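You operate a simulated robot arm through the tools that you are given. There is no shell and no other tool. Be economical: measure what you need, move in short steps, check, and stop when the job is done.

You run a simulated two-armed robot. Do the job below in one go: nothing can be reset, and whatever is moved stays where it is left.

Task
Pick up the white sign marked "HOT" from the top of the wooden table with one hand, pass it to the other hand and put it on the low board of the wooden table.

The check looks at the end state, three seconds after you hand in, the way a careful person would. Anything else that was tipped, shoved, dropped, spilled or broken makes it a failure.

Robot
Two 7-joint arms with two-finger grippers on one trunk, on a base that drives. Base frame: it is fixed to the floor where the robot stands at the start and does not move with it; the origin is under the middle of the robot, x ahead of it, y to its left, z up; the surface under the hand at the start is at about z = 80. Units: cm, degrees, N and s.
The left shoulder is at the start at [4, 15.7, 113.1], the right one opposite. With the tool pointing down near the work surface each hand reaches from about 28 to 74 cm from the robot's upright axis, wherever it stands, measured 20 degrees to its own side. Places, roughly: low board of the wooden table [60, 20, 20]. Payload 2.45 kg a hand.
The TCP of each hand is the grasp point between the finger pads, 2.6 cm short of the fingertips. In the tool frame z runs along the fingers and y along their closing line. Largest opening 9.6 cm; the body of the gripper starts 6.9 cm behind the TCP.
Orientation is that of the tool frame in the base frame, as a unit quaternion [x, y, z, w]. With the fingers straight down and closing along the base's y, the tool's x points along the base's -x, its y along +y and its z along -z.

Tools
- The arms move only by the tool jog_arm. It takes "left_series", "right_series" or both (then of equal length, played together; a hand with none holds still); each is a list of rows, each a list of 3 entries, a list of its own where there are three numbers: the shift along the base's x, y, z in units of 30 mm (1.0 is 30 mm), then the turn, a rotation vector about the base's x, y, z in units of 5 degrees (1.0 is 5 degrees), then the closure, from 0 (fully open) to 1 (shut). In form: [[[tx, ty, tz], [rx, ry, rz], gripper], ...]. A call has 1 to 10 rows; each row shifts and turns the commanded pose from where the row before left it. A call with a number of a shift or a turn outside -1 to 1 is refused whole. Rows are played at 5 a second. More than 5 cm and 8.6 degrees between two rows, or a gripper value outside its range, and nothing of the call is played. A pose out of reach is approached as far as the arm can. The call stops where the force on the tool passes 40 N (or 10 N more than at its start, if that is more) or the arm is blocked; 0.2 s more then pass. Each finger halts on what it meets, pressing with about 27 N; the grip force reading is that of the motor and also rises with nothing between the fingers. The clock runs only during rows and for 0.2 s after the last one: add rows that do not move to give the fingers time. It gives the time, the measured TCP pose, the force on the tool (base axes), the opening and the grip force at its end, in the units of the frame above (readings bear some noise), with the torque about the TCP (base axes, N m) and any sound that the robot's microphone picked up.
- Cameras (640 x 400 px; columns grow to the right, rows downward): "scene" is now at [8.81, -5.5, 160.06]; the picture's right is [-0.66, -0.75, -0.00], its down [-0.61, 0.54, -0.58] and it looks along [0.43, -0.38, -0.82] (base axes); focal length 248 px, centre (320, 200). "left" rides on the left gripper at [8.2, -0.3, -9.8] in its tool frame; the picture's right is [0.04, 1.00, 0.00], its down [-0.73, 0.03, -0.68] and it looks along [-0.68, 0.03, 0.73] (tool axes); focal length 256 px, centre (320, 200). "right" rides on the right gripper at [8.2, 0.3, -9.8] in its tool frame; the picture's right is [-0.04, 1.00, 0.00], its down [-0.73, -0.03, -0.68] and it looks along [-0.68, -0.03, 0.73] (tool axes); focal length 256 px, centre (320, 200). There is no depth. A picture from a camera that has moved, and an enlarged one, comes with that camera's place and axes in the base frame and with its lens.
- camera(camera): a new picture of that camera. It takes no simulated time.
- raise_lower(by): slides the trunk up (or, below 0, down) by that many cm; the arms and the scene camera ride with it, the base frame stays. It gives what a move gives, with no picture.
- drive_base(legs): drives the robot by 1 to 6 legs, each [ahead, left, turn to the left] in cm, cm and degrees, along the robot's own axes; the way and the turn of a leg run together, so that a leg with both is an arc; at most 150 cm and 180 degrees a leg. The arms and the cameras ride along, it lands a little off, and it stops where it bumps. It gives what a move gives.
- turn_head(pan, tilt): turns the head with the scene camera to pan (to the left, within 120 degrees either way) and tilt (down, from -29 to 69), counted from straight ahead of the robot. It gives what a move gives.
- close_up(camera, box): a new picture of the part [left, top, right, bottom] of that camera's present view, enlarged. It takes no simulated time.
- sign_off(): hands the job in; it is judged then, once.

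Go step by step. Nothing tells you exact positions but the pictures and the camera data: compare them with the known pose of the tool, close in by small moves and look again before you grip or let go. The budget is 120 turns and 100 pictures, counting those below and the enlarged ones. Unless the task says otherwise, let go and move clear before handing in, and close with one line.

The tools are called after "Call:" by a JSON object that holds its "op" and its "data". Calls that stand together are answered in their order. jog_arm: Moves the arms, as the interface text tells. Its arguments: {"type":"object","properties":{"left_series":{"type":"array","items":{"type":"array"}},"right_series":{"type":"array","items":{"type":"array"}}},"required":[]} The other tools are called the same way: raise_lower (by) slides the trunk up or down; drive_base (legs) drives the base; turn_head (pan, tilt) turns the head that bears the scene camera; camera (camera) takes a picture; close_up (camera, box) takes an enlarged picture of a part of a camera's view; sign_off () hands the job in.

At the start:

```text
time_s: 0.0
left_tcp_pos: [44.43, -8.61, 105.31]
left_tool_rot: [0.0, 1.0, 0.001, 0.0]
left_wrist_force: [-0.7, 0.7, -0.3]
left_moment: [0.0, -0.01, 0.01]
left_grip_width: 9.61
left_grasp_force: 0.1
right_tcp_pos: [35.44, -38.67, 109.3]
right_tool_rot: [0.0, 1.0, 0.001, -0.001]
right_wrist_force: [0.5, 0.0, 1.0]
right_moment: [-0.02, 0.01, 0.03]
right_grip_width: 9.58
right_grasp_force: 0.1
trunk travel left (down, up): [-30.0, 26.7]
robot x, y, heading: [-0.14, 0.22, -0.0]
head pan, tilt: [-41.4, 54.6]
```

scene: 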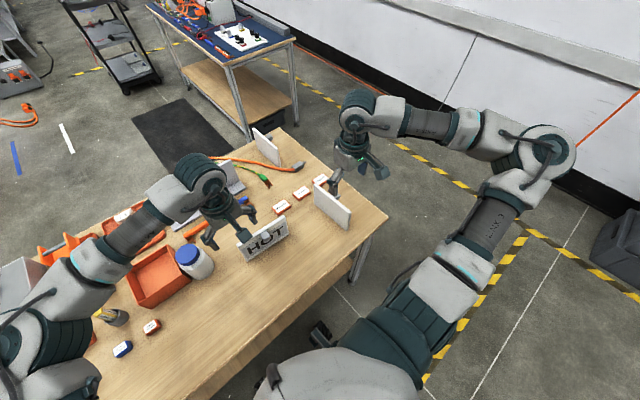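
right: 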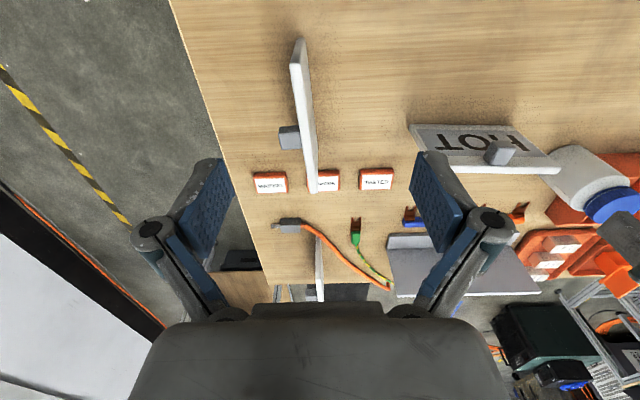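
left: 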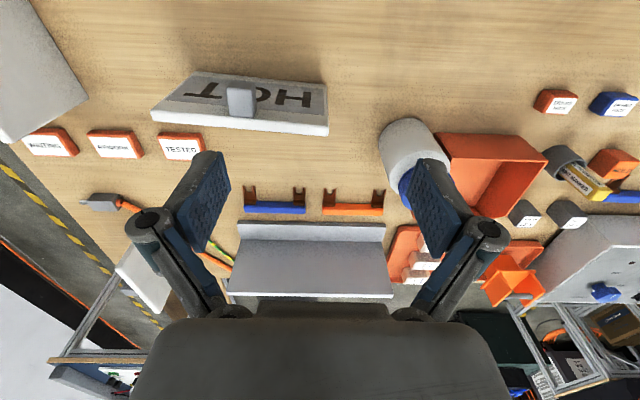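

I see the HOT sign standing on the table near the left hand, with two similar blank-looking boards to its right. I'll enlarge the views to understand its shape before moving.

Call:
{"op": "close_up", "data": {"camera": "left", "box": [120, 40, 360, 190]}}

Call:
{"op": "close_up", "data": {"camera": "scene", "box": [180, 120, 400, 280]}}

Call:
{"op": "close_up", "data": {"camera": "right", "box": [240, 20, 600, 300]}}

```text
2.67 times, centred on (240, 115) of left
camera zoom: at [36.36, -8.83, 115.13], right [-0.04, 1.0, 0.0], down [0.73, 0.03, 0.68], along [0.68, 0.03, -0.73], focal length 683 px, centre (533, 427)
```

zoom: 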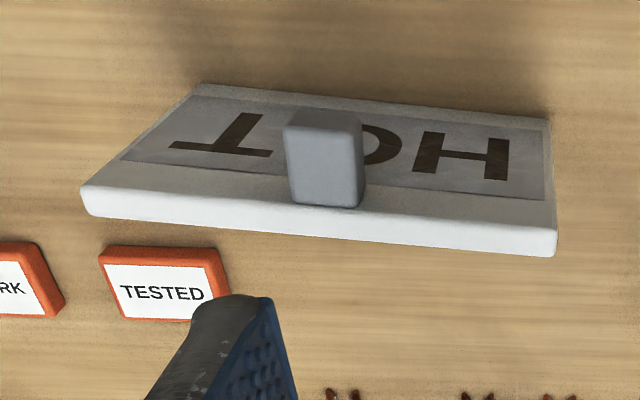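

```text
2.50 times, centred on (290, 200) of scene
camera zoom: at [8.81, -5.5, 160.06], right [-0.66, -0.75, 0.0], down [-0.61, 0.54, -0.58], along [0.43, -0.38, -0.82], focal length 620 px, centre (395, 200)
```

zoom: 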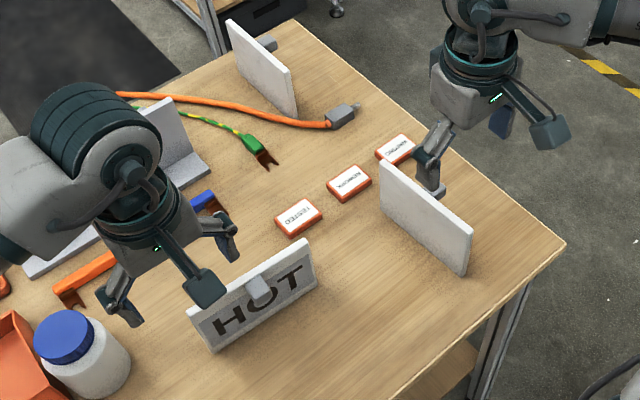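

```text
1.43 times, centred on (420, 160) of right
camera zoom: at [27.29, -38.31, 119.11], right [0.04, 1.0, 0.0], down [0.73, -0.03, 0.68], along [0.68, -0.02, -0.73], focal length 366 px, centre (177, 257)
```

zoom: 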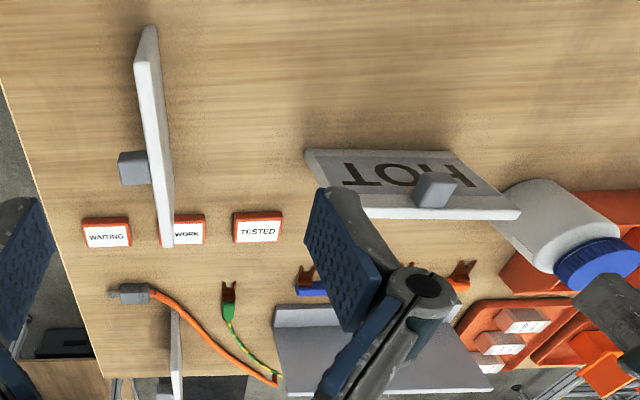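

The sign is a ~17 x 9 x 2 cm plate standing on edge, from about y=-24 to -7.5 at x≈48-50, with a knob on its front face; the bottle near [56, 3] tops out at about z=91. I'll turn the left hand -93° so it closes across the plate, moving over the H end, and look at the low board with the head meanwhile.

Call:
{"op": "jog_arm", "data": {"left_series": [[[0.15, -0.1, 0.1], [0, 0, -1], 0], [[0.15, -0.1, 0.1], [0, 0, -1], 0], [[0.15, -0.1, 0.1], [0, 0, -1], 0], [[0.15, -0.1, 0.1], [0, 0, -1], 0], [[0.15, -0.1, 0], [0, 0, -1], 0], [[0.15, -0.1, 0], [0, 0, -1], 0], [[0.15, -0.1, 0], [0, 0, -1], 0], [[0.15, -0.1, 0], [0, 0, -1], 0], [[0.15, -0.1, 0], [0, 0, -1], 0], [[0.15, -0.1, 0], [0, 0, -1], 0]]}}

Call:
{"op": "turn_head", "data": {"pan": 0, "tilt": 60}}

Call:
{"op": "camera", "data": {"camera": "scene"}}

```text
time_s: 2.2
left_tcp_pos: [48.55, -11.32, 106.76]
left_tool_rot: [0.423, 0.906, -0.001, 0.001]
left_wrist_force: [-0.1, -0.4, 0.2]
left_moment: [-0.01, -0.02, 0.03]
left_grip_width: 9.58
left_grasp_force: 0.1
right_tcp_pos: [35.04, -38.36, 109.6]
right_tool_rot: [0.0, 1.0, -0.001, 0.0]
right_wrist_force: [-0.3, -0.7, 0.0]
right_moment: [0.02, -0.01, -0.01]
right_grip_width: 9.58
right_grasp_force: 0.1
trunk travel left (down, up): [-30.0, 26.7]
robot x, y, heading: [-0.02, -0.13, -0.3]
head pan, tilt: [-41.4, 54.6]
```

```text
time_s: 3.3
left_tcp_pos: [48.66, -11.27, 106.73]
left_tool_rot: [0.422, 0.907, 0.0, 0.0]
left_wrist_force: [-0.3, 0.0, 0.6]
left_moment: [-0.03, 0.0, -0.01]
left_grip_width: 9.6
left_grasp_force: 0.0
right_tcp_pos: [35.06, -38.37, 109.63]
right_tool_rot: [0.0, 1.0, 0.0, 0.001]
right_wrist_force: [0.4, 0.0, 0.6]
right_moment: [0.0, -0.01, -0.04]
right_grip_width: 9.61
right_grasp_force: 0.0
trunk travel left (down, up): [-30.0, 26.7]
robot x, y, heading: [0.23, -0.1, -0.3]
head pan, tilt: [0.0, 60.0]
```

```text
93 pictures are left
camera scene: at [10.05, -0.62, 159.41], right [0.0, -1.0, 0.0], down [-0.87, 0.0, -0.5], along [0.5, 0.0, -0.87], focal length 248 px, centre (320, 200)
```

scene: 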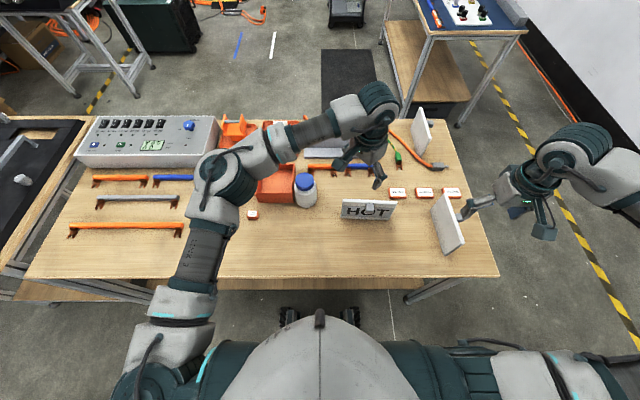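

The table's front edge is near x≈27 and the low board lies beneath. I continue turning the left hand to -93° above the H end.

Call:
{"op": "jog_arm", "data": {"left_series": [[[0, 0, 0], [0, 0, -1], 0], [[0, 0, 0], [0, 0, -1], 0], [[0, 0, 0], [0, 0, -1], 0], [[0, 0, -0.2], [0, 0, -1], 0], [[0, 0, -0.3], [0, 0, -1], 0], [[0, 0, -0.3], [0, 0, -1], 0], [[0, 0, -0.3], [0, 0, -1], 0], [[0, 0, -0.3], [0, 0, -1], 0], [[0, 0, -0.3], [0, 0, -0.5], 0]]}}

Call:
{"op": "camera", "data": {"camera": "left"}}

Call:
{"op": "close_up", "data": {"camera": "scene", "box": [280, 110, 500, 260]}}

Call:
{"op": "close_up", "data": {"camera": "right", "box": [360, 80, 640, 260]}}

```text
time_s: 5.3
left_tcp_pos: [48.23, -11.11, 105.65]
left_tool_rot: [0.555, 0.832, -0.002, 0.001]
left_wrist_force: [-0.1, -0.6, 0.3]
left_moment: [-0.01, 0.0, 0.0]
left_grip_width: 9.61
left_grasp_force: 0.1
left hand out of reach, approached as far as the arm can: row 4, 5, 6, 7, 8, 9
right_tcp_pos: [35.07, -38.45, 109.64]
right_tool_rot: [0.0, 1.0, 0.0, 0.0]
right_wrist_force: [0.3, 0.5, -0.2]
right_moment: [-0.01, -0.02, -0.01]
right_grip_width: 9.6
right_grasp_force: 0.0
trunk travel left (down, up): [-30.0, 26.7]
robot x, y, heading: [0.1, 0.08, -0.2]
head pan, tilt: [0.0, 60.0]
```

```text
92 pictures are left
camera left: at [44.84, -3.58, 115.49], right [0.91, 0.42, 0.0], down [0.31, -0.66, 0.68], along [0.28, -0.62, -0.73], focal length 256 px, centre (320, 200)
```

left: 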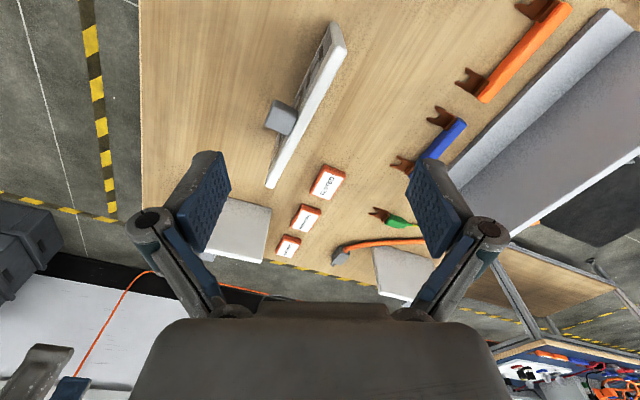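

```text
2.67 times, centred on (390, 185) of scene
camera zoom: at [10.09, -0.59, 159.4], right [0.0, -1.0, 0.0], down [-0.87, 0.0, -0.5], along [0.5, 0.0, -0.87], focal length 661 px, centre (133, 240)
```

zoom: 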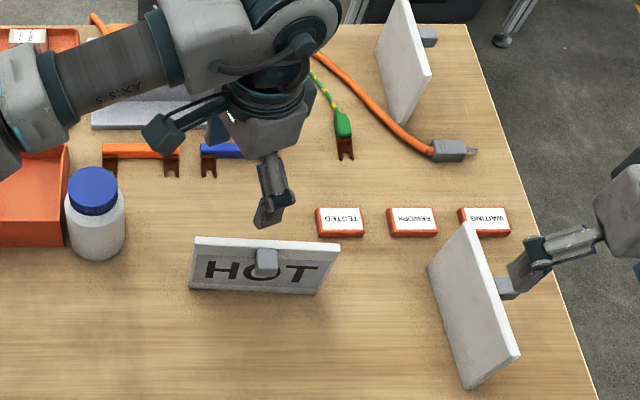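

```text
2.22 times, centred on (500, 170) of right
camera zoom: at [27.02, -37.97, 119.3], right [0.04, 1.0, 0.0], down [0.73, -0.03, 0.68], along [0.68, -0.03, -0.73], focal length 569 px, centre (-80, 267)
```

zoom: 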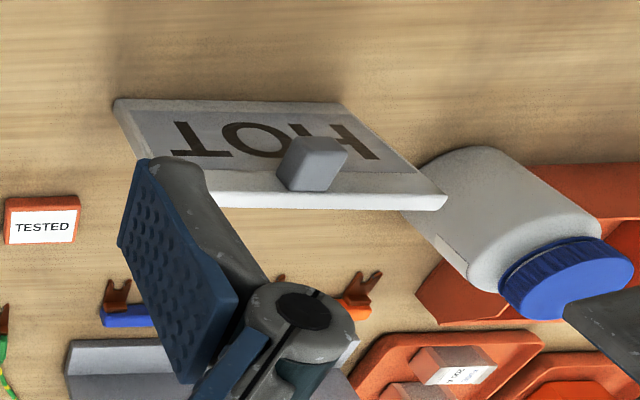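

The left wrist stops at about -67°, so I'll back the base off a little and turn the whole robot right by 30° to gain wrist range; both hands stay well above everything (z>100).

Call:
{"op": "drive_base", "data": {"legs": [[-10, 0, 0], [0, 0, -30]]}}

Call:
{"op": "turn_head", "data": {"pan": 25, "tilt": 58}}

Call:
{"op": "camera", "data": {"camera": "scene"}}

```text
time_s: 7.9
left_tcp_pos: [26.82, -33.22, 105.58]
left_tool_rot: [0.748, 0.663, -0.001, 0.0]
left_wrist_force: [0.1, 0.9, 0.1]
left_moment: [0.0, 0.02, -0.02]
left_grip_width: 9.62
left_grasp_force: 0.0
right_tcp_pos: [1.86, -50.52, 109.63]
right_tool_rot: [0.254, 0.967, 0.0, 0.0]
right_wrist_force: [0.5, -0.1, 0.5]
right_moment: [-0.01, 0.01, -0.01]
right_grip_width: 9.58
right_grasp_force: 0.1
trunk travel left (down, up): [-30.0, 26.7]
robot x, y, heading: [-9.6, -0.16, -29.4]
head pan, tilt: [0.0, 60.0]
```

```text
time_s: 8.8
left_tcp_pos: [26.5, -32.97, 105.94]
left_tool_rot: [0.749, 0.663, -0.002, 0.002]
left_wrist_force: [0.3, 0.2, 0.2]
left_moment: [-0.02, 0.02, 0.01]
left_grip_width: 9.58
left_grasp_force: 0.1
right_tcp_pos: [1.6, -50.24, 109.75]
right_tool_rot: [0.254, 0.967, -0.001, 0.002]
right_wrist_force: [-0.2, -0.2, -0.3]
right_moment: [0.0, 0.0, 0.02]
right_grip_width: 9.61
right_grasp_force: 0.1
trunk travel left (down, up): [-30.0, 26.7]
robot x, y, heading: [-9.77, -0.05, -29.5]
head pan, tilt: [25.0, 58.0]
```

```text
89 pictures are left
camera scene: at [-0.38, -2.73, 159.66], right [-0.08, -1.0, 0.0], down [-0.85, 0.07, -0.53], along [0.53, -0.04, -0.85], focal length 248 px, centre (320, 200)
```

scene: 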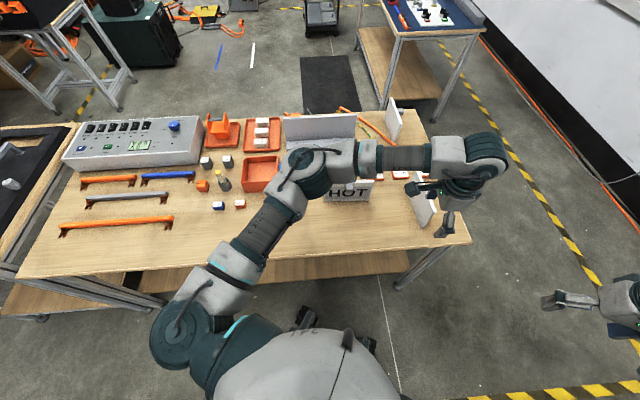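

Now I move the left hand back over the H end and fix the angle to about -93°.

Call:
{"op": "jog_arm", "data": {"left_series": [[[0.93, 0.9, 0], [0, 0, 0.1], 0], [[0.93, 0.9, 0], [0, 0, 0.1], 0], [[0.93, 0.9, 0], [0, 0, 0.1], 0], [[0.93, 0.9, 0], [0, 0, 0.1], 0], [[0.93, 0.9, 0], [0, 0, 0.1], 0], [[0.93, 0.9, 0], [0, 0, 0.1], 0], [[0.93, 0.9, 0], [0, 0, 0.1], 0], [[0.93, 0.9, 0], [0, 0, 0.1], 0], [[0, 0, -0.5], [0, 0, 0], 0], [[0, 0, -0.5], [0, 0, 0], 0]]}}

Call:
{"op": "camera", "data": {"camera": "left"}}

Call:
{"op": "camera", "data": {"camera": "scene"}}

```text
time_s: 11.0
left_tcp_pos: [33.31, -25.56, 102.74]
left_tool_rot: [0.725, 0.689, -0.002, 0.001]
left_wrist_force: [0.0, 0.2, -1.4]
left_moment: [0.0, 0.01, 0.01]
left_grip_width: 9.63
left_grasp_force: 0.0
left hand out of reach, approached as far as the arm can: row 1, 2, 3, 4, 5, 6, 7, 8
right_tcp_pos: [1.69, -50.16, 109.74]
right_tool_rot: [0.254, 0.967, -0.003, 0.001]
right_wrist_force: [0.2, 0.2, -0.5]
right_moment: [0.03, -0.02, 0.02]
right_grip_width: 9.58
right_grasp_force: 0.1
trunk travel left (down, up): [-30.0, 26.7]
robot x, y, heading: [-10.02, 0.16, -29.7]
head pan, tilt: [25.0, 58.0]
```

```text
88 pictures are left
camera left: at [33.29, -17.26, 112.55], right [1.0, -0.01, 0.0], down [-0.01, -0.73, 0.68], along [-0.01, -0.68, -0.73], focal length 256 px, centre (320, 200)
```

left: 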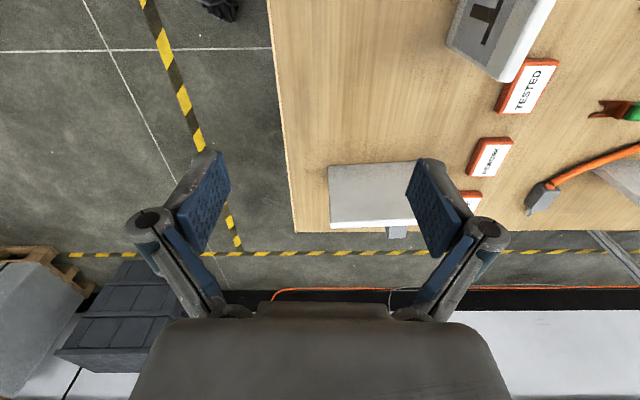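

```text
87 pictures are left
camera scene: at [-0.28, -2.66, 159.65], right [-0.08, -1.0, 0.0], down [-0.85, 0.07, -0.53], along [0.53, -0.04, -0.85], focal length 248 px, centre (320, 200)
```

scene: 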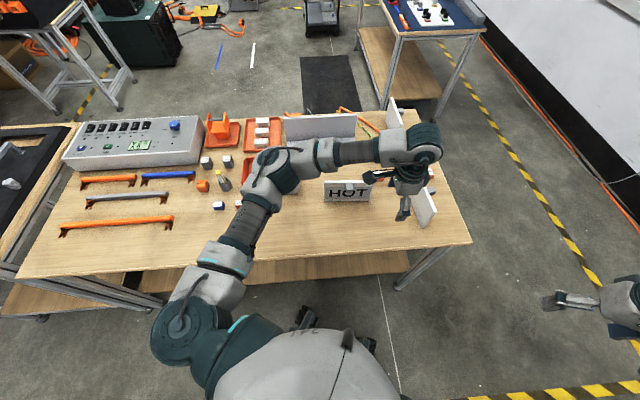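

The left wrist is limited on that side, so I'll grip the knob instead: it needs closing along y with the original wrist angle, and leaves both plate ends free for the right hand. I turn the base back and undo the wrist turn.

Call:
{"op": "drive_base", "data": {"legs": [[0, 0, 29.7]]}}

Call:
{"op": "jog_arm", "data": {"left_series": [[[0, -0.4, 0.2], [0, 0, 1], 0], [[0, -0.4, 0.2], [0, 0, 1], 0], [[0, -0.4, 0], [0, 0, 1], 0], [[0, -0.4, 0], [0, 0, 1], 0], [[0, -0.4, 0], [0, 0, 1], 0], [[0, -0.4, 0], [0, 0, 1], 0], [[0, -0.4, 0], [0, 0, 1], 0], [[0, -0.4, 0], [0, 0, 1], 0], [[0, -0.4, 0], [0, 0, 1], 0], [[0, -0.4, 0], [0, 0, 1], 0]]}}

```text
time_s: 12.8
left_tcp_pos: [40.05, -0.6, 102.8]
left_tool_rot: [0.521, 0.853, -0.001, 0.001]
left_wrist_force: [0.3, -0.3, 0.3]
left_moment: [-0.01, 0.0, 0.03]
left_grip_width: 9.64
left_grasp_force: 0.0
right_tcp_pos: [25.28, -37.68, 109.8]
right_tool_rot: [-0.006, 1.0, -0.001, 0.001]
right_wrist_force: [0.3, -1.3, -0.7]
right_moment: [0.01, 0.01, -0.01]
right_grip_width: 9.62
right_grasp_force: 0.0
trunk travel left (down, up): [-30.0, 26.7]
robot x, y, heading: [-9.96, 0.04, 0.5]
head pan, tilt: [25.0, 58.0]
```

```text
time_s: 15.1
left_tcp_pos: [39.98, -12.62, 104.1]
left_tool_rot: [0.111, 0.994, 0.002, 0.003]
left_wrist_force: [0.2, 0.5, 0.0]
left_moment: [0.01, 0.03, -0.01]
left_grip_width: 9.61
left_grasp_force: 0.1
right_tcp_pos: [25.04, -37.6, 109.81]
right_tool_rot: [-0.005, 1.0, -0.002, 0.003]
right_wrist_force: [-0.1, -0.6, 0.4]
right_moment: [-0.02, 0.0, 0.02]
right_grip_width: 9.61
right_grasp_force: 0.1
trunk travel left (down, up): [-30.0, 26.7]
robot x, y, heading: [-9.85, 0.12, 0.7]
head pan, tilt: [25.0, 58.0]
```

The left tool is at -13° now; I move it toward the knob (about y=-16) and turn to -3°, then look.

Call:
{"op": "jog_arm", "data": {"left_series": [[[0.3, -0.6, 0], [0, 0, 1], 0], [[0.3, -0.6, 0], [0, 0, 0.9], 0], [[0, 0, 0], [0, 0, 0], 0]]}}

Call:
{"op": "camera", "data": {"camera": "left"}}

Call:
{"op": "close_up", "data": {"camera": "left", "box": [200, 40, 440, 190]}}

Call:
{"op": "close_up", "data": {"camera": "right", "box": [360, 120, 640, 300]}}

```text
time_s: 15.8
left_tcp_pos: [41.81, -16.34, 104.25]
left_tool_rot: [0.029, 1.0, 0.003, 0.004]
left_wrist_force: [1.1, 0.1, 0.2]
left_moment: [-0.02, -0.02, -0.05]
left_grip_width: 9.6
left_grasp_force: 0.1
right_tcp_pos: [25.09, -37.62, 109.88]
right_tool_rot: [-0.005, 1.0, -0.001, 0.004]
right_wrist_force: [0.1, 0.0, -0.5]
right_moment: [0.03, 0.01, -0.02]
right_grip_width: 9.59
right_grasp_force: 0.1
trunk travel left (down, up): [-30.0, 26.7]
robot x, y, heading: [-10.01, -0.2, 0.7]
head pan, tilt: [25.0, 58.0]
```

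```text
86 pictures are left
camera left: at [33.57, -16.03, 114.03], right [0.02, 1.0, 0.0], down [0.73, -0.02, 0.68], along [0.68, -0.01, -0.73], focal length 256 px, centre (320, 200)
```

left: 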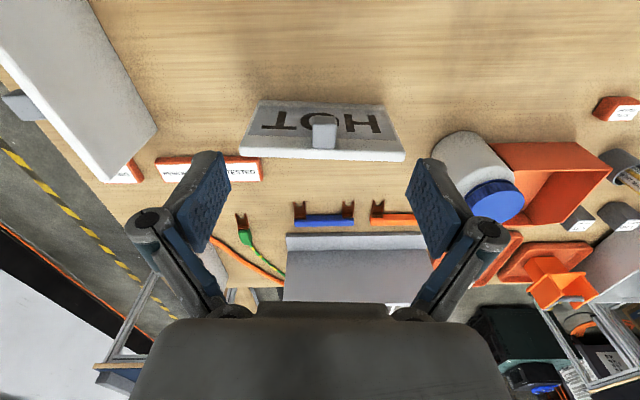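

```text
2.67 times, centred on (320, 115) of left
camera zoom: at [33.57, -16.03, 114.03], right [0.02, 1.0, 0.0], down [0.73, -0.02, 0.68], along [0.68, -0.01, -0.73], focal length 683 px, centre (320, 427)
```

zoom: 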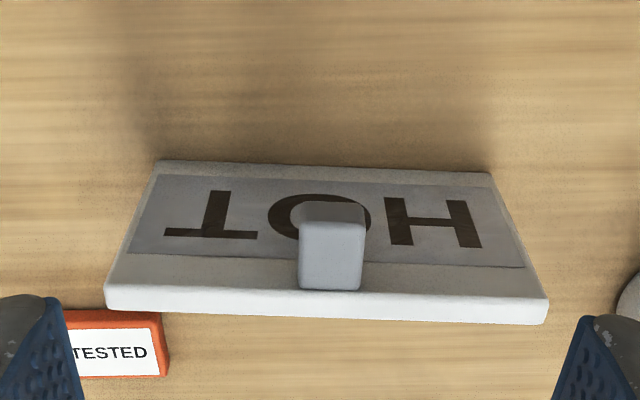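

```text
2.22 times, centred on (500, 210) of right
camera zoom: at [16.87, -37.3, 119.62], right [0.03, 1.0, 0.0], down [0.73, -0.02, 0.68], along [0.68, -0.02, -0.73], focal length 569 px, centre (-80, 178)
```

zoom: 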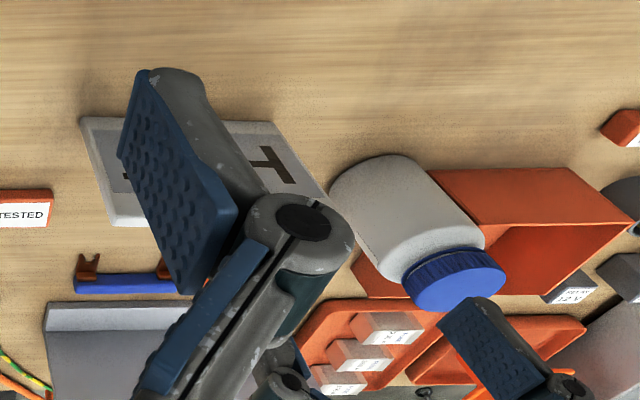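

Re-measuring gives the plate as ~17 × 11.7 × 1.4 cm (top at z≈91.6) and the knob at x≈44.6–47.4, y≈-15.75, z≈90–91.6. I go above the knob, stop at about z=95 and check.

Call:
{"op": "jog_arm", "data": {"left_series": [[[0.6, 0.1, 0], [0, 0, 0], 0], [[0.66, 0.1, 0], [0, 0, 0], 0], [[0, 0, -0.8], [0, 0, 0], 0], [[0, 0, -0.8], [0, 0, 0], 0], [[0, 0, -0.8], [0, 0, 0], 0], [[0, 0, -0.7], [0, 0, 0], 0.2], [[0, 0, 0], [0, 0, 0], 0.4], [[0, 0, 0], [0, 0, 0], 0.4]]}}

Call:
{"op": "camera", "data": {"camera": "left"}}

Call:
{"op": "close_up", "data": {"camera": "scene", "box": [270, 110, 470, 240]}}

```text
time_s: 17.6
left_tcp_pos: [45.66, -15.48, 94.78]
left_tool_rot: [0.029, 1.0, 0.001, 0.004]
left_wrist_force: [-0.7, 0.8, -0.2]
left_moment: [0.03, -0.02, 0.0]
left_grip_width: 5.8
left_grasp_force: 0.2
right_tcp_pos: [24.98, -37.57, 109.92]
right_tool_rot: [-0.006, 1.0, -0.002, 0.004]
right_wrist_force: [-0.2, -1.2, -0.3]
right_moment: [0.01, -0.01, 0.02]
right_grip_width: 9.63
right_grasp_force: 0.0
trunk travel left (down, up): [-30.0, 26.7]
robot x, y, heading: [-10.27, -0.09, 0.7]
head pan, tilt: [25.0, 58.0]
```

```text
83 pictures are left
camera left: at [37.36, -15.3, 104.55], right [0.02, 1.0, 0.0], down [0.73, -0.02, 0.68], along [0.68, -0.01, -0.73], focal length 256 px, centre (320, 200)
```

left: 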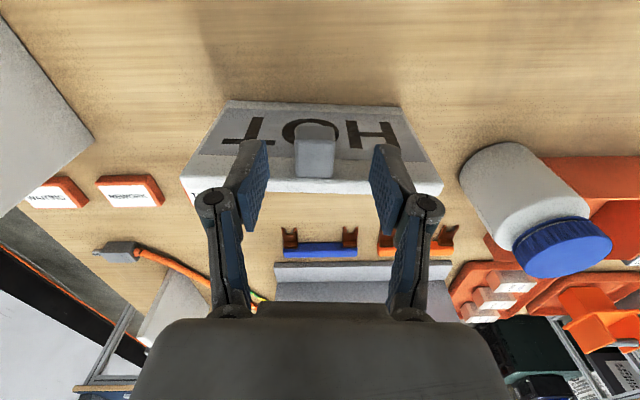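

```text
3.08 times, centred on (370, 175) of scene
camera zoom: at [-0.32, 2.31, 159.66], right [0.43, -0.9, -0.01], down [-0.77, -0.37, -0.53], along [0.47, 0.23, -0.85], focal length 763 px, centre (166, 277)
```

zoom: 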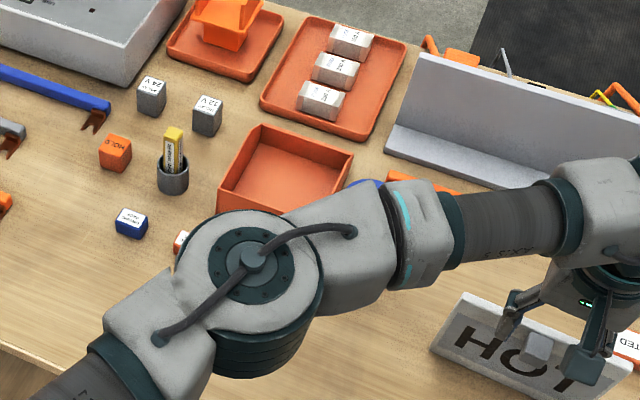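

The knob sits between the fingers as computed. I descend to z≈90.6 and close.

Call:
{"op": "jog_arm", "data": {"left_series": [[[0, -0.07, -0.5], [0, 0, 0], 0.4], [[0, 0, -0.5], [0, 0, 0], 0.4], [[0, 0, -0.4], [0, 0, 0], 0.4], [[0, 0, 0], [0, 0, 0], 0.6], [[0, 0, 0], [0, 0, 0], 0.8], [[0, 0, 0], [0, 0, 0], 1], [[0, 0, 0], [0, 0, 0], 1], [[0, 0, 0], [0, 0, 0], 1]]}}

Call:
{"op": "camera", "data": {"camera": "left"}}

```text
time_s: 19.4
left_tcp_pos: [45.64, -15.65, 90.65]
left_tool_rot: [0.029, 1.0, 0.002, 0.003]
left_wrist_force: [0.8, -0.8, 0.5]
left_moment: [-0.01, 0.0, -0.06]
left_grip_width: 2.24
left_grasp_force: 26.5
right_tcp_pos: [24.93, -37.54, 109.93]
right_tool_rot: [-0.006, 1.0, -0.001, 0.004]
right_wrist_force: [0.9, 0.0, -0.1]
right_moment: [0.03, 0.01, 0.01]
right_grip_width: 9.59
right_grasp_force: 0.0
trunk travel left (down, up): [-30.0, 26.7]
robot x, y, heading: [-10.39, -0.04, 0.8]
head pan, tilt: [25.0, 58.0]
```

```text
81 pictures are left
camera left: at [37.42, -15.52, 100.32], right [0.02, 1.0, 0.0], down [0.73, -0.02, 0.68], along [0.68, -0.01, -0.73], focal length 256 px, centre (320, 200)
```

left: 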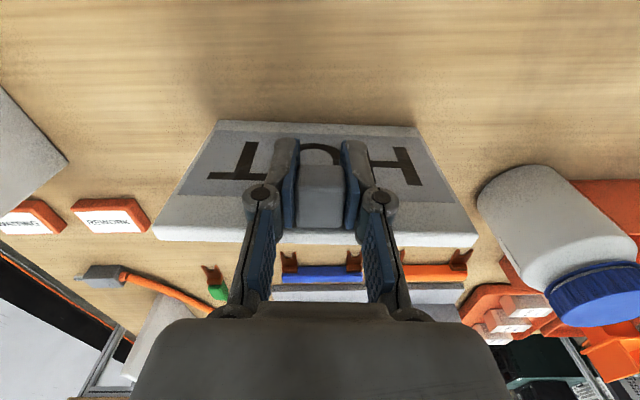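

The knob is gripped (2.24 cm wide). I lift straight up, first a few cm.

Call:
{"op": "jog_arm", "data": {"left_series": [[[0, 0, 0.2], [0, 0, 0], 1], [[0, 0, 0.4], [0, 0, 0], 1], [[0, 0, 0.6], [0, 0, 0], 1], [[0, 0, 0.8], [0, 0, 0], 1], [[0, 0, 0.8], [0, 0, 0], 1], [[0, 0, 0.8], [0, 0, 0], 1], [[0, 0, 0.8], [0, 0, 0], 1], [[0, 0, 0.6], [0, 0, 0], 1], [[0, 0, 0.3], [0, 0, 0], 1], [[0, 0, 0], [0, 0, 0], 1]]}}

Call:
{"op": "camera", "data": {"camera": "left"}}

Call:
{"op": "camera", "data": {"camera": "right"}}

```text
time_s: 21.6
left_tcp_pos: [45.57, -14.93, 106.31]
left_tool_rot: [0.029, 1.0, 0.002, 0.005]
left_wrist_force: [0.4, -0.6, -1.8]
left_moment: [0.03, 0.0, 0.0]
left_grip_width: 2.24
left_grasp_force: 26.6
left hand out of reach, approached as far as the arm can: row 8
right_tcp_pos: [25.08, -37.65, 109.87]
right_tool_rot: [-0.007, 1.0, -0.001, 0.004]
right_wrist_force: [0.2, -1.3, 0.5]
right_moment: [0.03, 0.03, 0.0]
right_grip_width: 9.57
right_grasp_force: 0.1
trunk travel left (down, up): [-30.0, 26.7]
robot x, y, heading: [-9.49, -0.32, 0.6]
head pan, tilt: [25.0, 58.0]
```

```text
80 pictures are left
camera left: at [37.34, -14.82, 116.09], right [0.02, 1.0, 0.0], down [0.73, -0.01, 0.69], along [0.69, -0.01, -0.73], focal length 256 px, centre (320, 200)
```

left: 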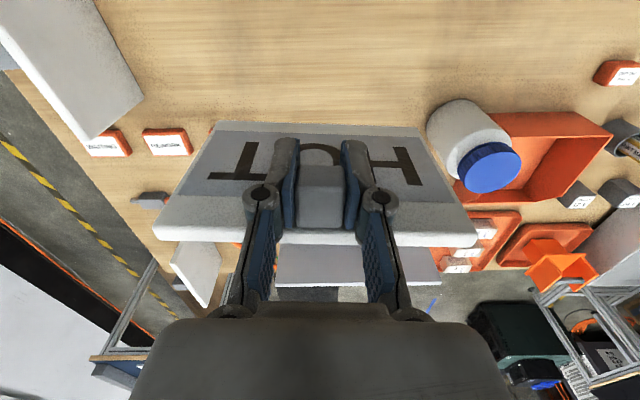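

```text
79 pictures are left
camera right: at [16.88, -37.23, 119.63], right [0.03, 1.0, 0.0], down [0.73, -0.02, 0.68], along [0.68, -0.02, -0.73], focal length 256 px, centre (320, 200)
```

right: 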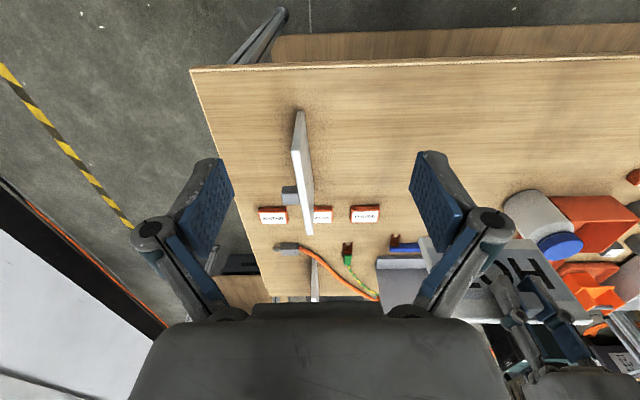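

The sign is securely lifted (about 0.2 kg). The low board's front edge seems to be at x≈37 (inset ~9 cm from the tabletop edge). I back up 28 cm so the hand-over happens clear of the table.

Call:
{"op": "drive_base", "data": {"legs": [[-28, 0, 0]]}}

Call:
{"op": "turn_head", "data": {"pan": -20, "tilt": 50}}

Call:
{"op": "camera", "data": {"camera": "scene"}}

```text
time_s: 23.6
left_tcp_pos: [17.61, -15.37, 106.35]
left_tool_rot: [0.029, 1.0, 0.002, 0.005]
left_wrist_force: [0.0, -0.1, -1.2]
left_moment: [0.03, -0.02, 0.01]
left_grip_width: 2.24
left_grasp_force: 27.3
right_tcp_pos: [-2.99, -37.98, 109.88]
right_tool_rot: [-0.005, 1.0, -0.002, 0.003]
right_wrist_force: [-0.2, -0.6, -0.2]
right_moment: [0.02, -0.03, -0.03]
right_grip_width: 9.6
right_grasp_force: 0.1
trunk travel left (down, up): [-30.0, 26.7]
robot x, y, heading: [-38.18, -0.16, 0.8]
head pan, tilt: [25.0, 58.0]
```

```text
time_s: 24.7
left_tcp_pos: [17.34, -15.21, 106.56]
left_tool_rot: [0.029, 1.0, 0.0, 0.005]
left_wrist_force: [0.3, -0.7, -1.8]
left_moment: [-0.02, 0.04, 0.0]
left_grip_width: 2.24
left_grasp_force: 27.5
right_tcp_pos: [-3.35, -37.61, 110.13]
right_tool_rot: [-0.005, 1.0, -0.002, 0.004]
right_wrist_force: [-0.3, -0.1, 0.1]
right_moment: [-0.03, -0.03, 0.0]
right_grip_width: 9.61
right_grasp_force: 0.0
trunk travel left (down, up): [-30.0, 26.7]
robot x, y, heading: [-37.58, -0.37, 0.5]
head pan, tilt: [-20.0, 50.0]
```

```text
78 pictures are left
camera scene: at [-27.22, -3.55, 160.65], right [-0.33, -0.94, 0.0], down [-0.73, 0.26, -0.64], along [0.6, -0.21, -0.77], focal length 248 px, centre (320, 200)
```

scene: 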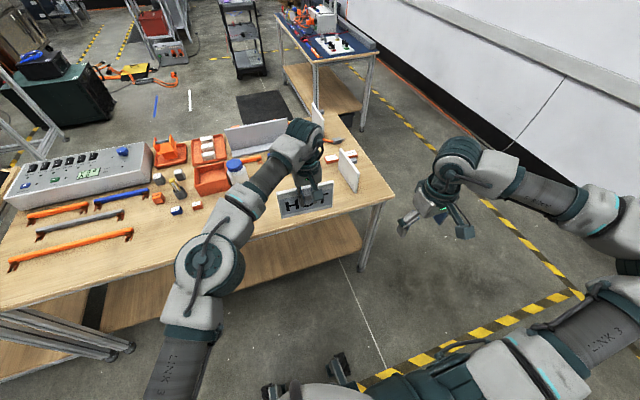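

The right half of the low board looks empty. Now I turn the held sign about 55° so its T end points back-right, while pitching the right hand up so that it points forward and down.

Call:
{"op": "jog_arm", "data": {"left_series": [[[0, 0, 0], [0, 0, -1], 1], [[0, 0, 0], [0, 0, -1], 1], [[0, 0, 0], [0, 0, -1], 1], [[0, 0, 0], [0, 0, -1], 1], [[0, 0, 0], [0, 0, -1], 1], [[0, 0, 0], [0, 0, -1], 1], [[0, 0, 0], [0, 0, -1], 1], [[0, 0, 0], [0, 0, -1], 1], [[0, 0, 0], [0, 0, -1], 1], [[0, 0, 0], [0, 0, -1], 1]], "right_series": [[[0, 0, 0], [0, -1, 0], 0], [[0.1, 0, 0], [0, -1, 0], 0], [[0.1, 0, 0], [0, -1, 0], 0], [[0.1, 0, 0], [0, -1, 0], 0], [[0.1, 0, 0], [0, -1, 0], 0], [[0.1, 0, 0], [0, -1, 0], 0], [[0.1, 0, 0], [0, -1, 0], 0], [[0.1, 0, 0], [0, -1, 0], 0], [[0.1, 0, 0], [0, -1, 0], 0], [[0.1, 0, 0], [0, -1, 0], 0]]}}

Call:
{"op": "camera", "data": {"camera": "scene"}}

Call:
{"op": "camera", "data": {"camera": "right"}}

```text
time_s: 26.9
left_tcp_pos: [16.22, -15.59, 106.5]
left_tool_rot: [0.409, 0.913, -0.003, 0.005]
left_wrist_force: [0.6, -0.3, -1.6]
left_moment: [0.04, 0.0, 0.02]
left_grip_width: 2.23
left_grasp_force: 26.8
left hand out of reach, approached as far as the arm can: row 9, 10
right_tcp_pos: [0.84, -38.81, 111.0]
right_tool_rot: [-0.004, 0.904, -0.005, 0.427]
right_wrist_force: [0.7, 0.2, -0.2]
right_moment: [0.01, -0.03, 0.01]
right_grip_width: 9.63
right_grasp_force: 0.1
right hand out of reach, approached as far as the arm can: row 9, 10
trunk travel left (down, up): [-30.0, 26.7]
robot x, y, heading: [-37.87, -0.29, 0.6]
head pan, tilt: [-20.0, 50.0]
```

```text
77 pictures are left
camera scene: at [-27.27, -3.55, 160.65], right [-0.33, -0.94, 0.0], down [-0.73, 0.26, -0.64], along [0.6, -0.21, -0.77], focal length 248 px, centre (320, 200)
```

scene: 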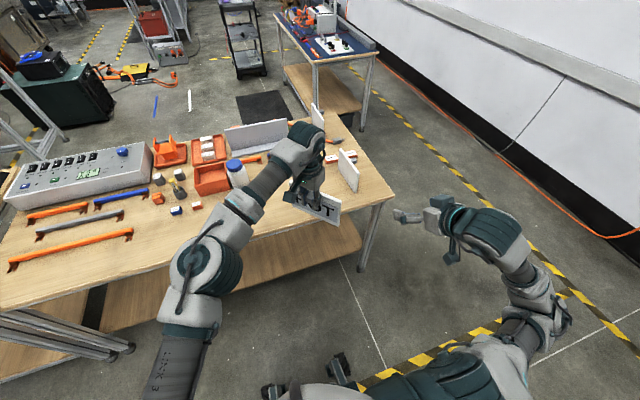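

```text
76 pictures are left
camera right: at [-11.94, -38.43, 110.82], right [0.02, 1.0, 0.02], down [-0.06, -0.02, 1.0], along [1.0, -0.02, 0.06], focal length 256 px, centre (320, 200)
```

right: 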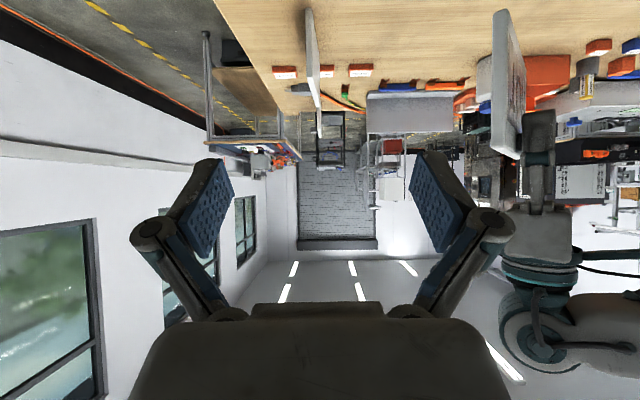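

Left stops at -48°, right pitched by 50°; that suffices. I now yaw the right hand +42° and bring it to a stand-off in line with the sign's T end.

Call:
{"op": "jog_arm", "data": {"right_series": [[[0, 0.3, -0.3], [0, 0, 0.93], 0], [[0.1, 0.4, -0.3], [0, 0, 0.93], 0], [[0.1, 0.4, -0.3], [0, 0, 0.93], 0], [[0.1, 0.4, -0.3], [0, 0, 0.93], 0], [[0.2, 0.4, -0.3], [0, 0, 0.93], 0], [[0.2, 0.4, -0.3], [0, 0, 0.93], 0], [[0.2, 0.4, -0.3], [0, 0, 0.93], 0], [[0.2, 0.3, -0.3], [0, 0, 0.93], 0], [[0.2, 0.3, -0.2], [0, 0, 0.93], 0], [[0, 0, 0], [0, 0, 0], 0]]}}

Call:
{"op": "camera", "data": {"camera": "scene"}}

Call:
{"op": "camera", "data": {"camera": "right"}}

```text
time_s: 29.1
left_tcp_pos: [16.15, -15.64, 106.55]
left_tool_rot: [0.409, 0.913, -0.002, 0.005]
left_wrist_force: [-0.2, 0.4, -0.6]
left_moment: [0.02, 0.03, 0.04]
left_grip_width: 2.25
left_grasp_force: 27.1
right_tcp_pos: [3.72, -30.06, 104.24]
right_tool_rot: [-0.275, 0.861, 0.123, 0.41]
right_wrist_force: [-0.8, -0.5, -0.9]
right_moment: [-0.02, 0.01, 0.02]
right_grip_width: 9.61
right_grasp_force: 0.0
right hand out of reach, approached as far as the arm can: row 8, 9
trunk travel left (down, up): [-30.0, 26.7]
robot x, y, heading: [-37.96, 0.02, 0.9]
head pan, tilt: [-20.0, 50.0]
```

```text
75 pictures are left
camera scene: at [-27.24, -3.54, 160.65], right [-0.33, -0.94, 0.0], down [-0.73, 0.26, -0.64], along [0.6, -0.21, -0.77], focal length 248 px, centre (320, 200)
```

scene: 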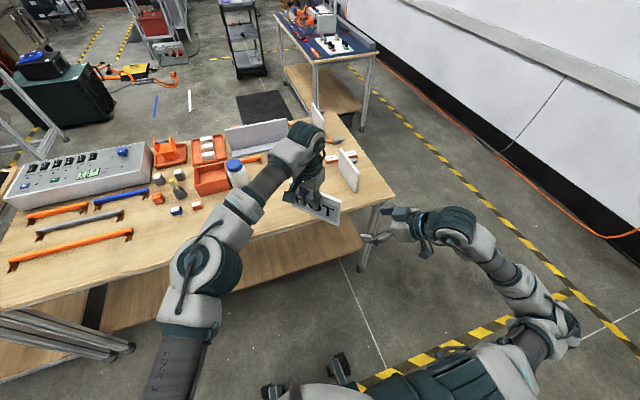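

```text
74 pictures are left
camera right: at [-6.84, -37.14, 104.13], right [-0.55, 0.83, 0.02], down [-0.04, -0.05, 1.0], along [0.83, 0.55, 0.06], focal length 256 px, centre (320, 200)
```

right: 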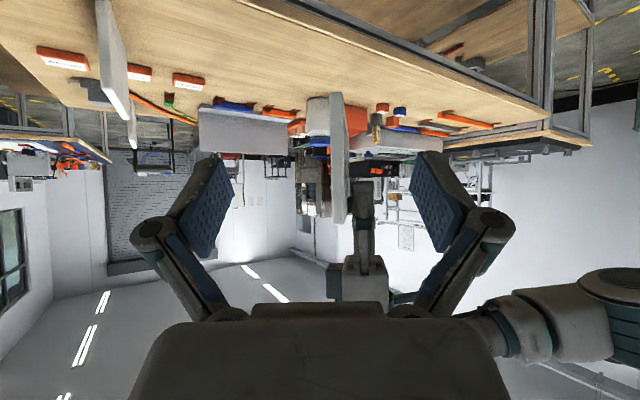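

The sign's T edge is centred between the right fingers but my yaw is 33° against the sign's 42°. I try pulling the left hand and sign slightly back with more turn, keeping the right hand clear.

Call:
{"op": "jog_arm", "data": {"left_series": [[[-0.3, 0.3, 0], [0, 0, 0], 1], [[-0.3, 0.3, 0], [0, 0, 0.4], 1], [[-0.3, 0.3, 0], [0, 0, 0.4], 1], [[-0.2, 0.3, 0], [0, 0, 0.4], 1], [[0, 0, 0], [0, 0, 0.4], 1]], "right_series": [[[0, 0.2, 0], [0, 0, 0.3], 0], [[0, 0.2, 0], [0, 0, 0.3], 0], [[0, 0.2, -0.2], [0, 0, 0.3], 0], [[0, 0.2, -0.2], [0, 0, 0.3], 0], [[0, 0, 0], [0, 0, 0.2], 0]]}}

Call:
{"op": "camera", "data": {"camera": "right"}}

```text
time_s: 30.3
left_tcp_pos: [12.89, -11.92, 106.59]
left_tool_rot: [0.343, 0.939, -0.002, 0.006]
left_wrist_force: [0.3, -0.3, -1.8]
left_moment: [0.0, 0.04, 0.0]
left_grip_width: 2.22
left_grasp_force: 26.7
right_tcp_pos: [3.75, -26.51, 104.78]
right_tool_rot: [-0.324, 0.844, 0.146, 0.401]
right_wrist_force: [0.4, 0.4, -0.5]
right_moment: [0.04, 0.03, 0.0]
right_grip_width: 9.63
right_grasp_force: 0.1
right hand out of reach, approached as far as the arm can: row 3, 4, 5
trunk travel left (down, up): [-30.0, 26.7]
robot x, y, heading: [-38.3, -0.4, 0.7]
head pan, tilt: [-20.0, 50.0]
```

```text
73 pictures are left
camera right: at [-5.88, -34.72, 104.7], right [-0.65, 0.76, 0.02], down [-0.03, -0.05, 1.0], along [0.76, 0.64, 0.06], focal length 256 px, centre (320, 200)
```

right: 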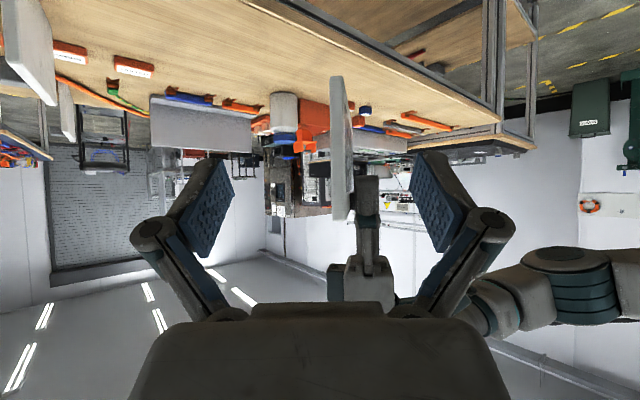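

I turned the sign the wrong way there; the right hand reached yaw 40°, so the sign needs to go back -10° to match.

Call:
{"op": "jog_arm", "data": {"left_series": [[[0, 0, 0], [0, 0, -0.7], 1], [[0, 0, 0], [0, 0, -0.7], 1], [[0, 0, 0], [0, 0, -0.6], 1], [[0, 0, 0], [0, 0, 0], 1]]}}

Call:
{"op": "camera", "data": {"camera": "right"}}

Call:
{"op": "close_up", "data": {"camera": "scene", "box": [260, 150, 480, 290]}}

```text
time_s: 31.3
left_tcp_pos: [12.83, -11.98, 106.46]
left_tool_rot: [0.425, 0.905, -0.002, 0.005]
left_wrist_force: [-0.3, 0.6, -2.1]
left_moment: [0.04, -0.01, 0.0]
left_grip_width: 2.25
left_grasp_force: 26.6
right_tcp_pos: [3.87, -26.56, 104.8]
right_tool_rot: [-0.324, 0.844, 0.147, 0.402]
right_wrist_force: [-0.1, 0.9, 0.6]
right_moment: [0.01, -0.03, 0.0]
right_grip_width: 9.59
right_grasp_force: 0.0
trunk travel left (down, up): [-30.0, 26.7]
robot x, y, heading: [-37.85, -0.68, 0.9]
head pan, tilt: [-20.0, 50.0]
```

```text
72 pictures are left
camera right: at [-5.91, -34.75, 104.67], right [-0.65, 0.76, 0.02], down [-0.03, -0.05, 1.0], along [0.76, 0.64, 0.06], focal length 256 px, centre (320, 200)
```

right: 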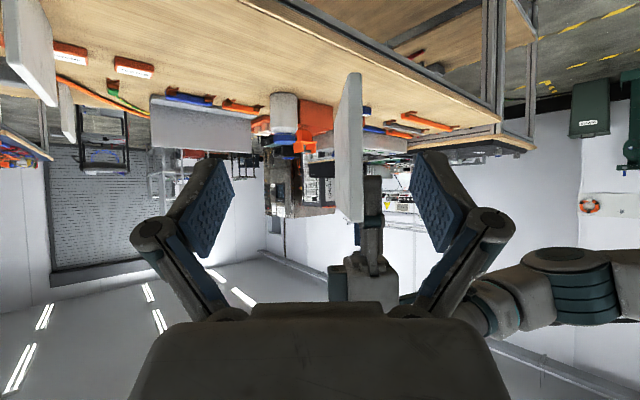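

```text
2.86 times, centred on (370, 220) of scene
camera zoom: at [-27.25, -3.48, 160.65], right [-0.33, -0.94, 0.0], down [-0.73, 0.26, -0.64], along [0.6, -0.21, -0.77], focal length 708 px, centre (177, 143)
```

zoom: 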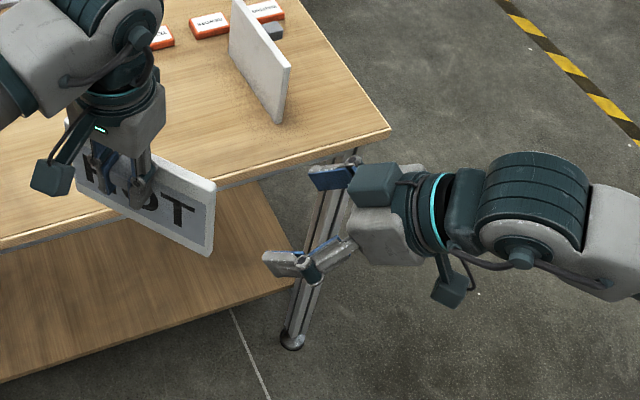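

Yaws now match (≈40°). The T edge is 3.1 cm sideways (image-right) and 7.9 cm ahead of the right grasp point; I correct sideways and height first.

Call:
{"op": "jog_arm", "data": {"right_series": [[[-0.22, 0.26, -0.3], [0, 0, 0], 0], [[-0.22, 0.26, -0.3], [0, 0, 0], 0], [[-0.22, 0.26, -0.3], [0, 0, 0], 0], [[0, 0, 0], [0, 0, 0], 0]]}}

Call:
{"op": "camera", "data": {"camera": "right"}}

```text
time_s: 32.3
left_tcp_pos: [12.9, -11.96, 106.35]
left_tool_rot: [0.425, 0.905, -0.003, 0.006]
left_wrist_force: [-0.3, -0.1, -1.5]
left_moment: [0.05, 0.0, -0.01]
left_grip_width: 2.22
left_grasp_force: 27.0
right_tcp_pos: [1.77, -24.32, 102.19]
right_tool_rot: [-0.328, 0.843, 0.149, 0.4]
right_wrist_force: [-0.1, -0.3, 0.0]
right_moment: [0.01, -0.02, -0.01]
right_grip_width: 9.6
right_grasp_force: 0.2
trunk travel left (down, up): [-30.0, 26.7]
robot x, y, heading: [-37.76, -0.33, 0.8]
head pan, tilt: [-20.0, 50.0]
```

```text
70 pictures are left
camera right: at [-7.82, -32.55, 102.04], right [-0.65, 0.76, 0.02], down [-0.03, -0.05, 1.0], along [0.76, 0.65, 0.06], focal length 256 px, centre (320, 200)
```

right: 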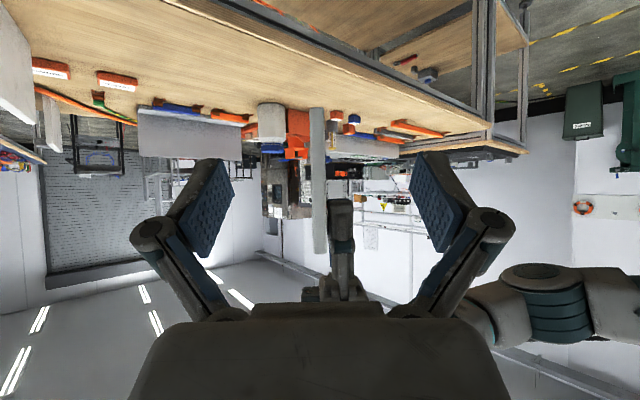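

The sign is edge-on and centred between the right fingers. I advance 10 cm along the sign, keeping the fingers open.

Call:
{"op": "jog_arm", "data": {"right_series": [[[0.5, 0.42, 0], [0, 0, 0], 0], [[0.5, 0.42, 0], [0, 0, 0], 0], [[0.5, 0.42, 0], [0, 0, 0], 0], [[0.5, 0.42, 0], [0, 0, 0], 0], [[0.5, 0.42, 0], [0, 0, 0], 0], [[0, 0, 0], [0, 0, 0], 0]]}}

Call:
{"op": "camera", "data": {"camera": "right"}}

Call:
{"op": "close_up", "data": {"camera": "scene", "box": [240, 140, 440, 270]}}

```text
time_s: 33.7
left_tcp_pos: [12.79, -11.9, 106.48]
left_tool_rot: [0.425, 0.905, -0.003, 0.007]
left_wrist_force: [-0.4, -0.5, -1.8]
left_moment: [0.03, 0.03, 0.01]
left_grip_width: 2.25
left_grasp_force: 26.9
right_tcp_pos: [9.19, -17.85, 102.3]
right_tool_rot: [-0.327, 0.843, 0.148, 0.401]
right_wrist_force: [0.2, 0.9, -0.1]
right_moment: [0.03, -0.02, -0.01]
right_grip_width: 9.58
right_grasp_force: 0.0
trunk travel left (down, up): [-30.0, 26.7]
robot x, y, heading: [-37.8, -0.46, 0.6]
head pan, tilt: [-20.0, 50.0]
```

```text
69 pictures are left
camera right: at [-0.41, -26.03, 102.19], right [-0.65, 0.76, 0.02], down [-0.03, -0.05, 1.0], along [0.76, 0.65, 0.06], focal length 256 px, centre (320, 200)
```

right: 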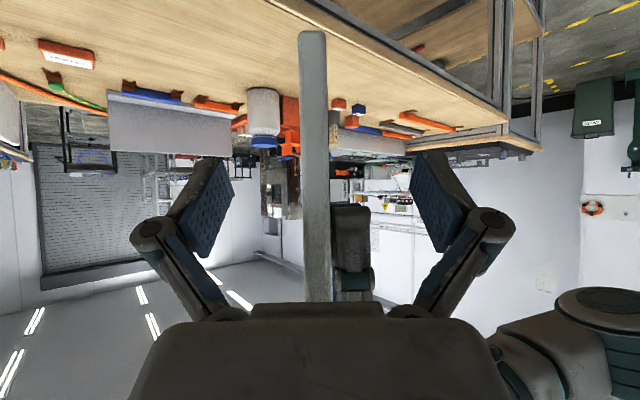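

```text
3.08 times, centred on (340, 205) of scene
camera zoom: at [-27.24, -3.35, 160.66], right [-0.33, -0.94, 0.0], down [-0.73, 0.26, -0.64], along [0.6, -0.21, -0.77], focal length 763 px, centre (258, 185)
```

zoom: 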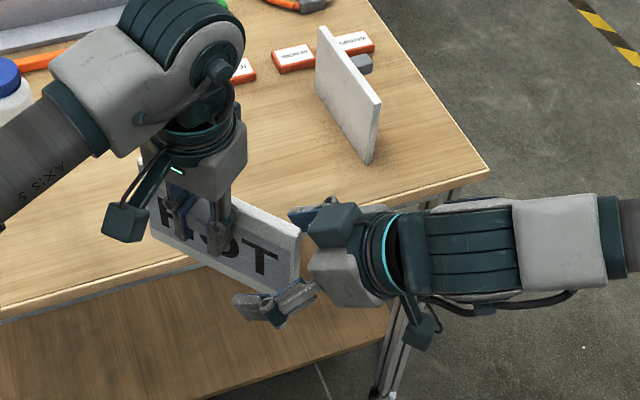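

The plate's T end is between the right fingers. I go 0.8 cm deeper with a 0.3 cm sideways correction and close the right hand.

Call:
{"op": "jog_arm", "data": {"right_series": [[[0.26, 0.1, 0], [0, 0, 0], 0], [[0, 0, 0], [0, 0, 0], 0.4], [[0, 0, 0], [0, 0, 0], 0.7], [[0, 0, 0], [0, 0, 0], 0.85], [[0, 0, 0], [0, 0, 0], 1], [[0, 0, 0], [0, 0, 0], 1], [[0, 0, 0], [0, 0, 0], 1], [[0, 0, 0], [0, 0, 0], 1]]}}

Call:
{"op": "camera", "data": {"camera": "right"}}

Call:
{"op": "close_up", "data": {"camera": "scene", "box": [240, 140, 440, 270]}}

```text
time_s: 35.5
left_tcp_pos: [12.87, -12.01, 106.35]
left_tool_rot: [0.425, 0.905, -0.003, 0.006]
left_wrist_force: [-3.3, 1.3, -1.1]
left_moment: [-0.22, -0.14, 0.3]
left_grip_width: 2.24
left_grasp_force: 27.1
right_tcp_pos: [10.03, -17.62, 102.24]
right_tool_rot: [-0.326, 0.843, 0.148, 0.401]
right_wrist_force: [3.6, -0.8, -0.8]
right_moment: [0.24, 0.3, -0.54]
right_grip_width: 1.18
right_grasp_force: 27.6
trunk travel left (down, up): [-30.0, 26.7]
robot x, y, heading: [-37.86, 0.03, 0.7]
head pan, tilt: [-20.0, 50.0]
```

```text
67 pictures are left
camera right: at [0.39, -25.81, 102.11], right [-0.65, 0.76, 0.02], down [-0.03, -0.05, 1.0], along [0.76, 0.65, 0.06], focal length 256 px, centre (320, 200)
```

right: 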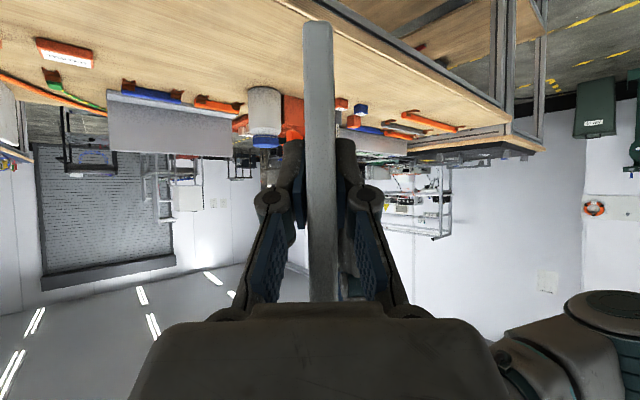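

```text
3.08 times, centred on (340, 205) of scene
camera zoom: at [-27.19, -3.38, 160.65], right [-0.33, -0.94, 0.0], down [-0.73, 0.26, -0.64], along [0.6, -0.21, -0.77], focal length 763 px, centre (258, 185)
```

zoom: 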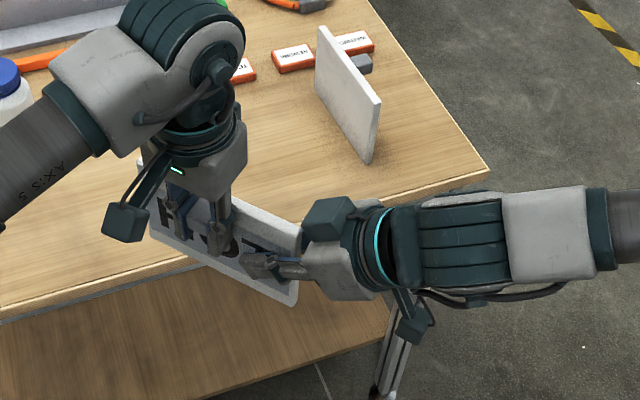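

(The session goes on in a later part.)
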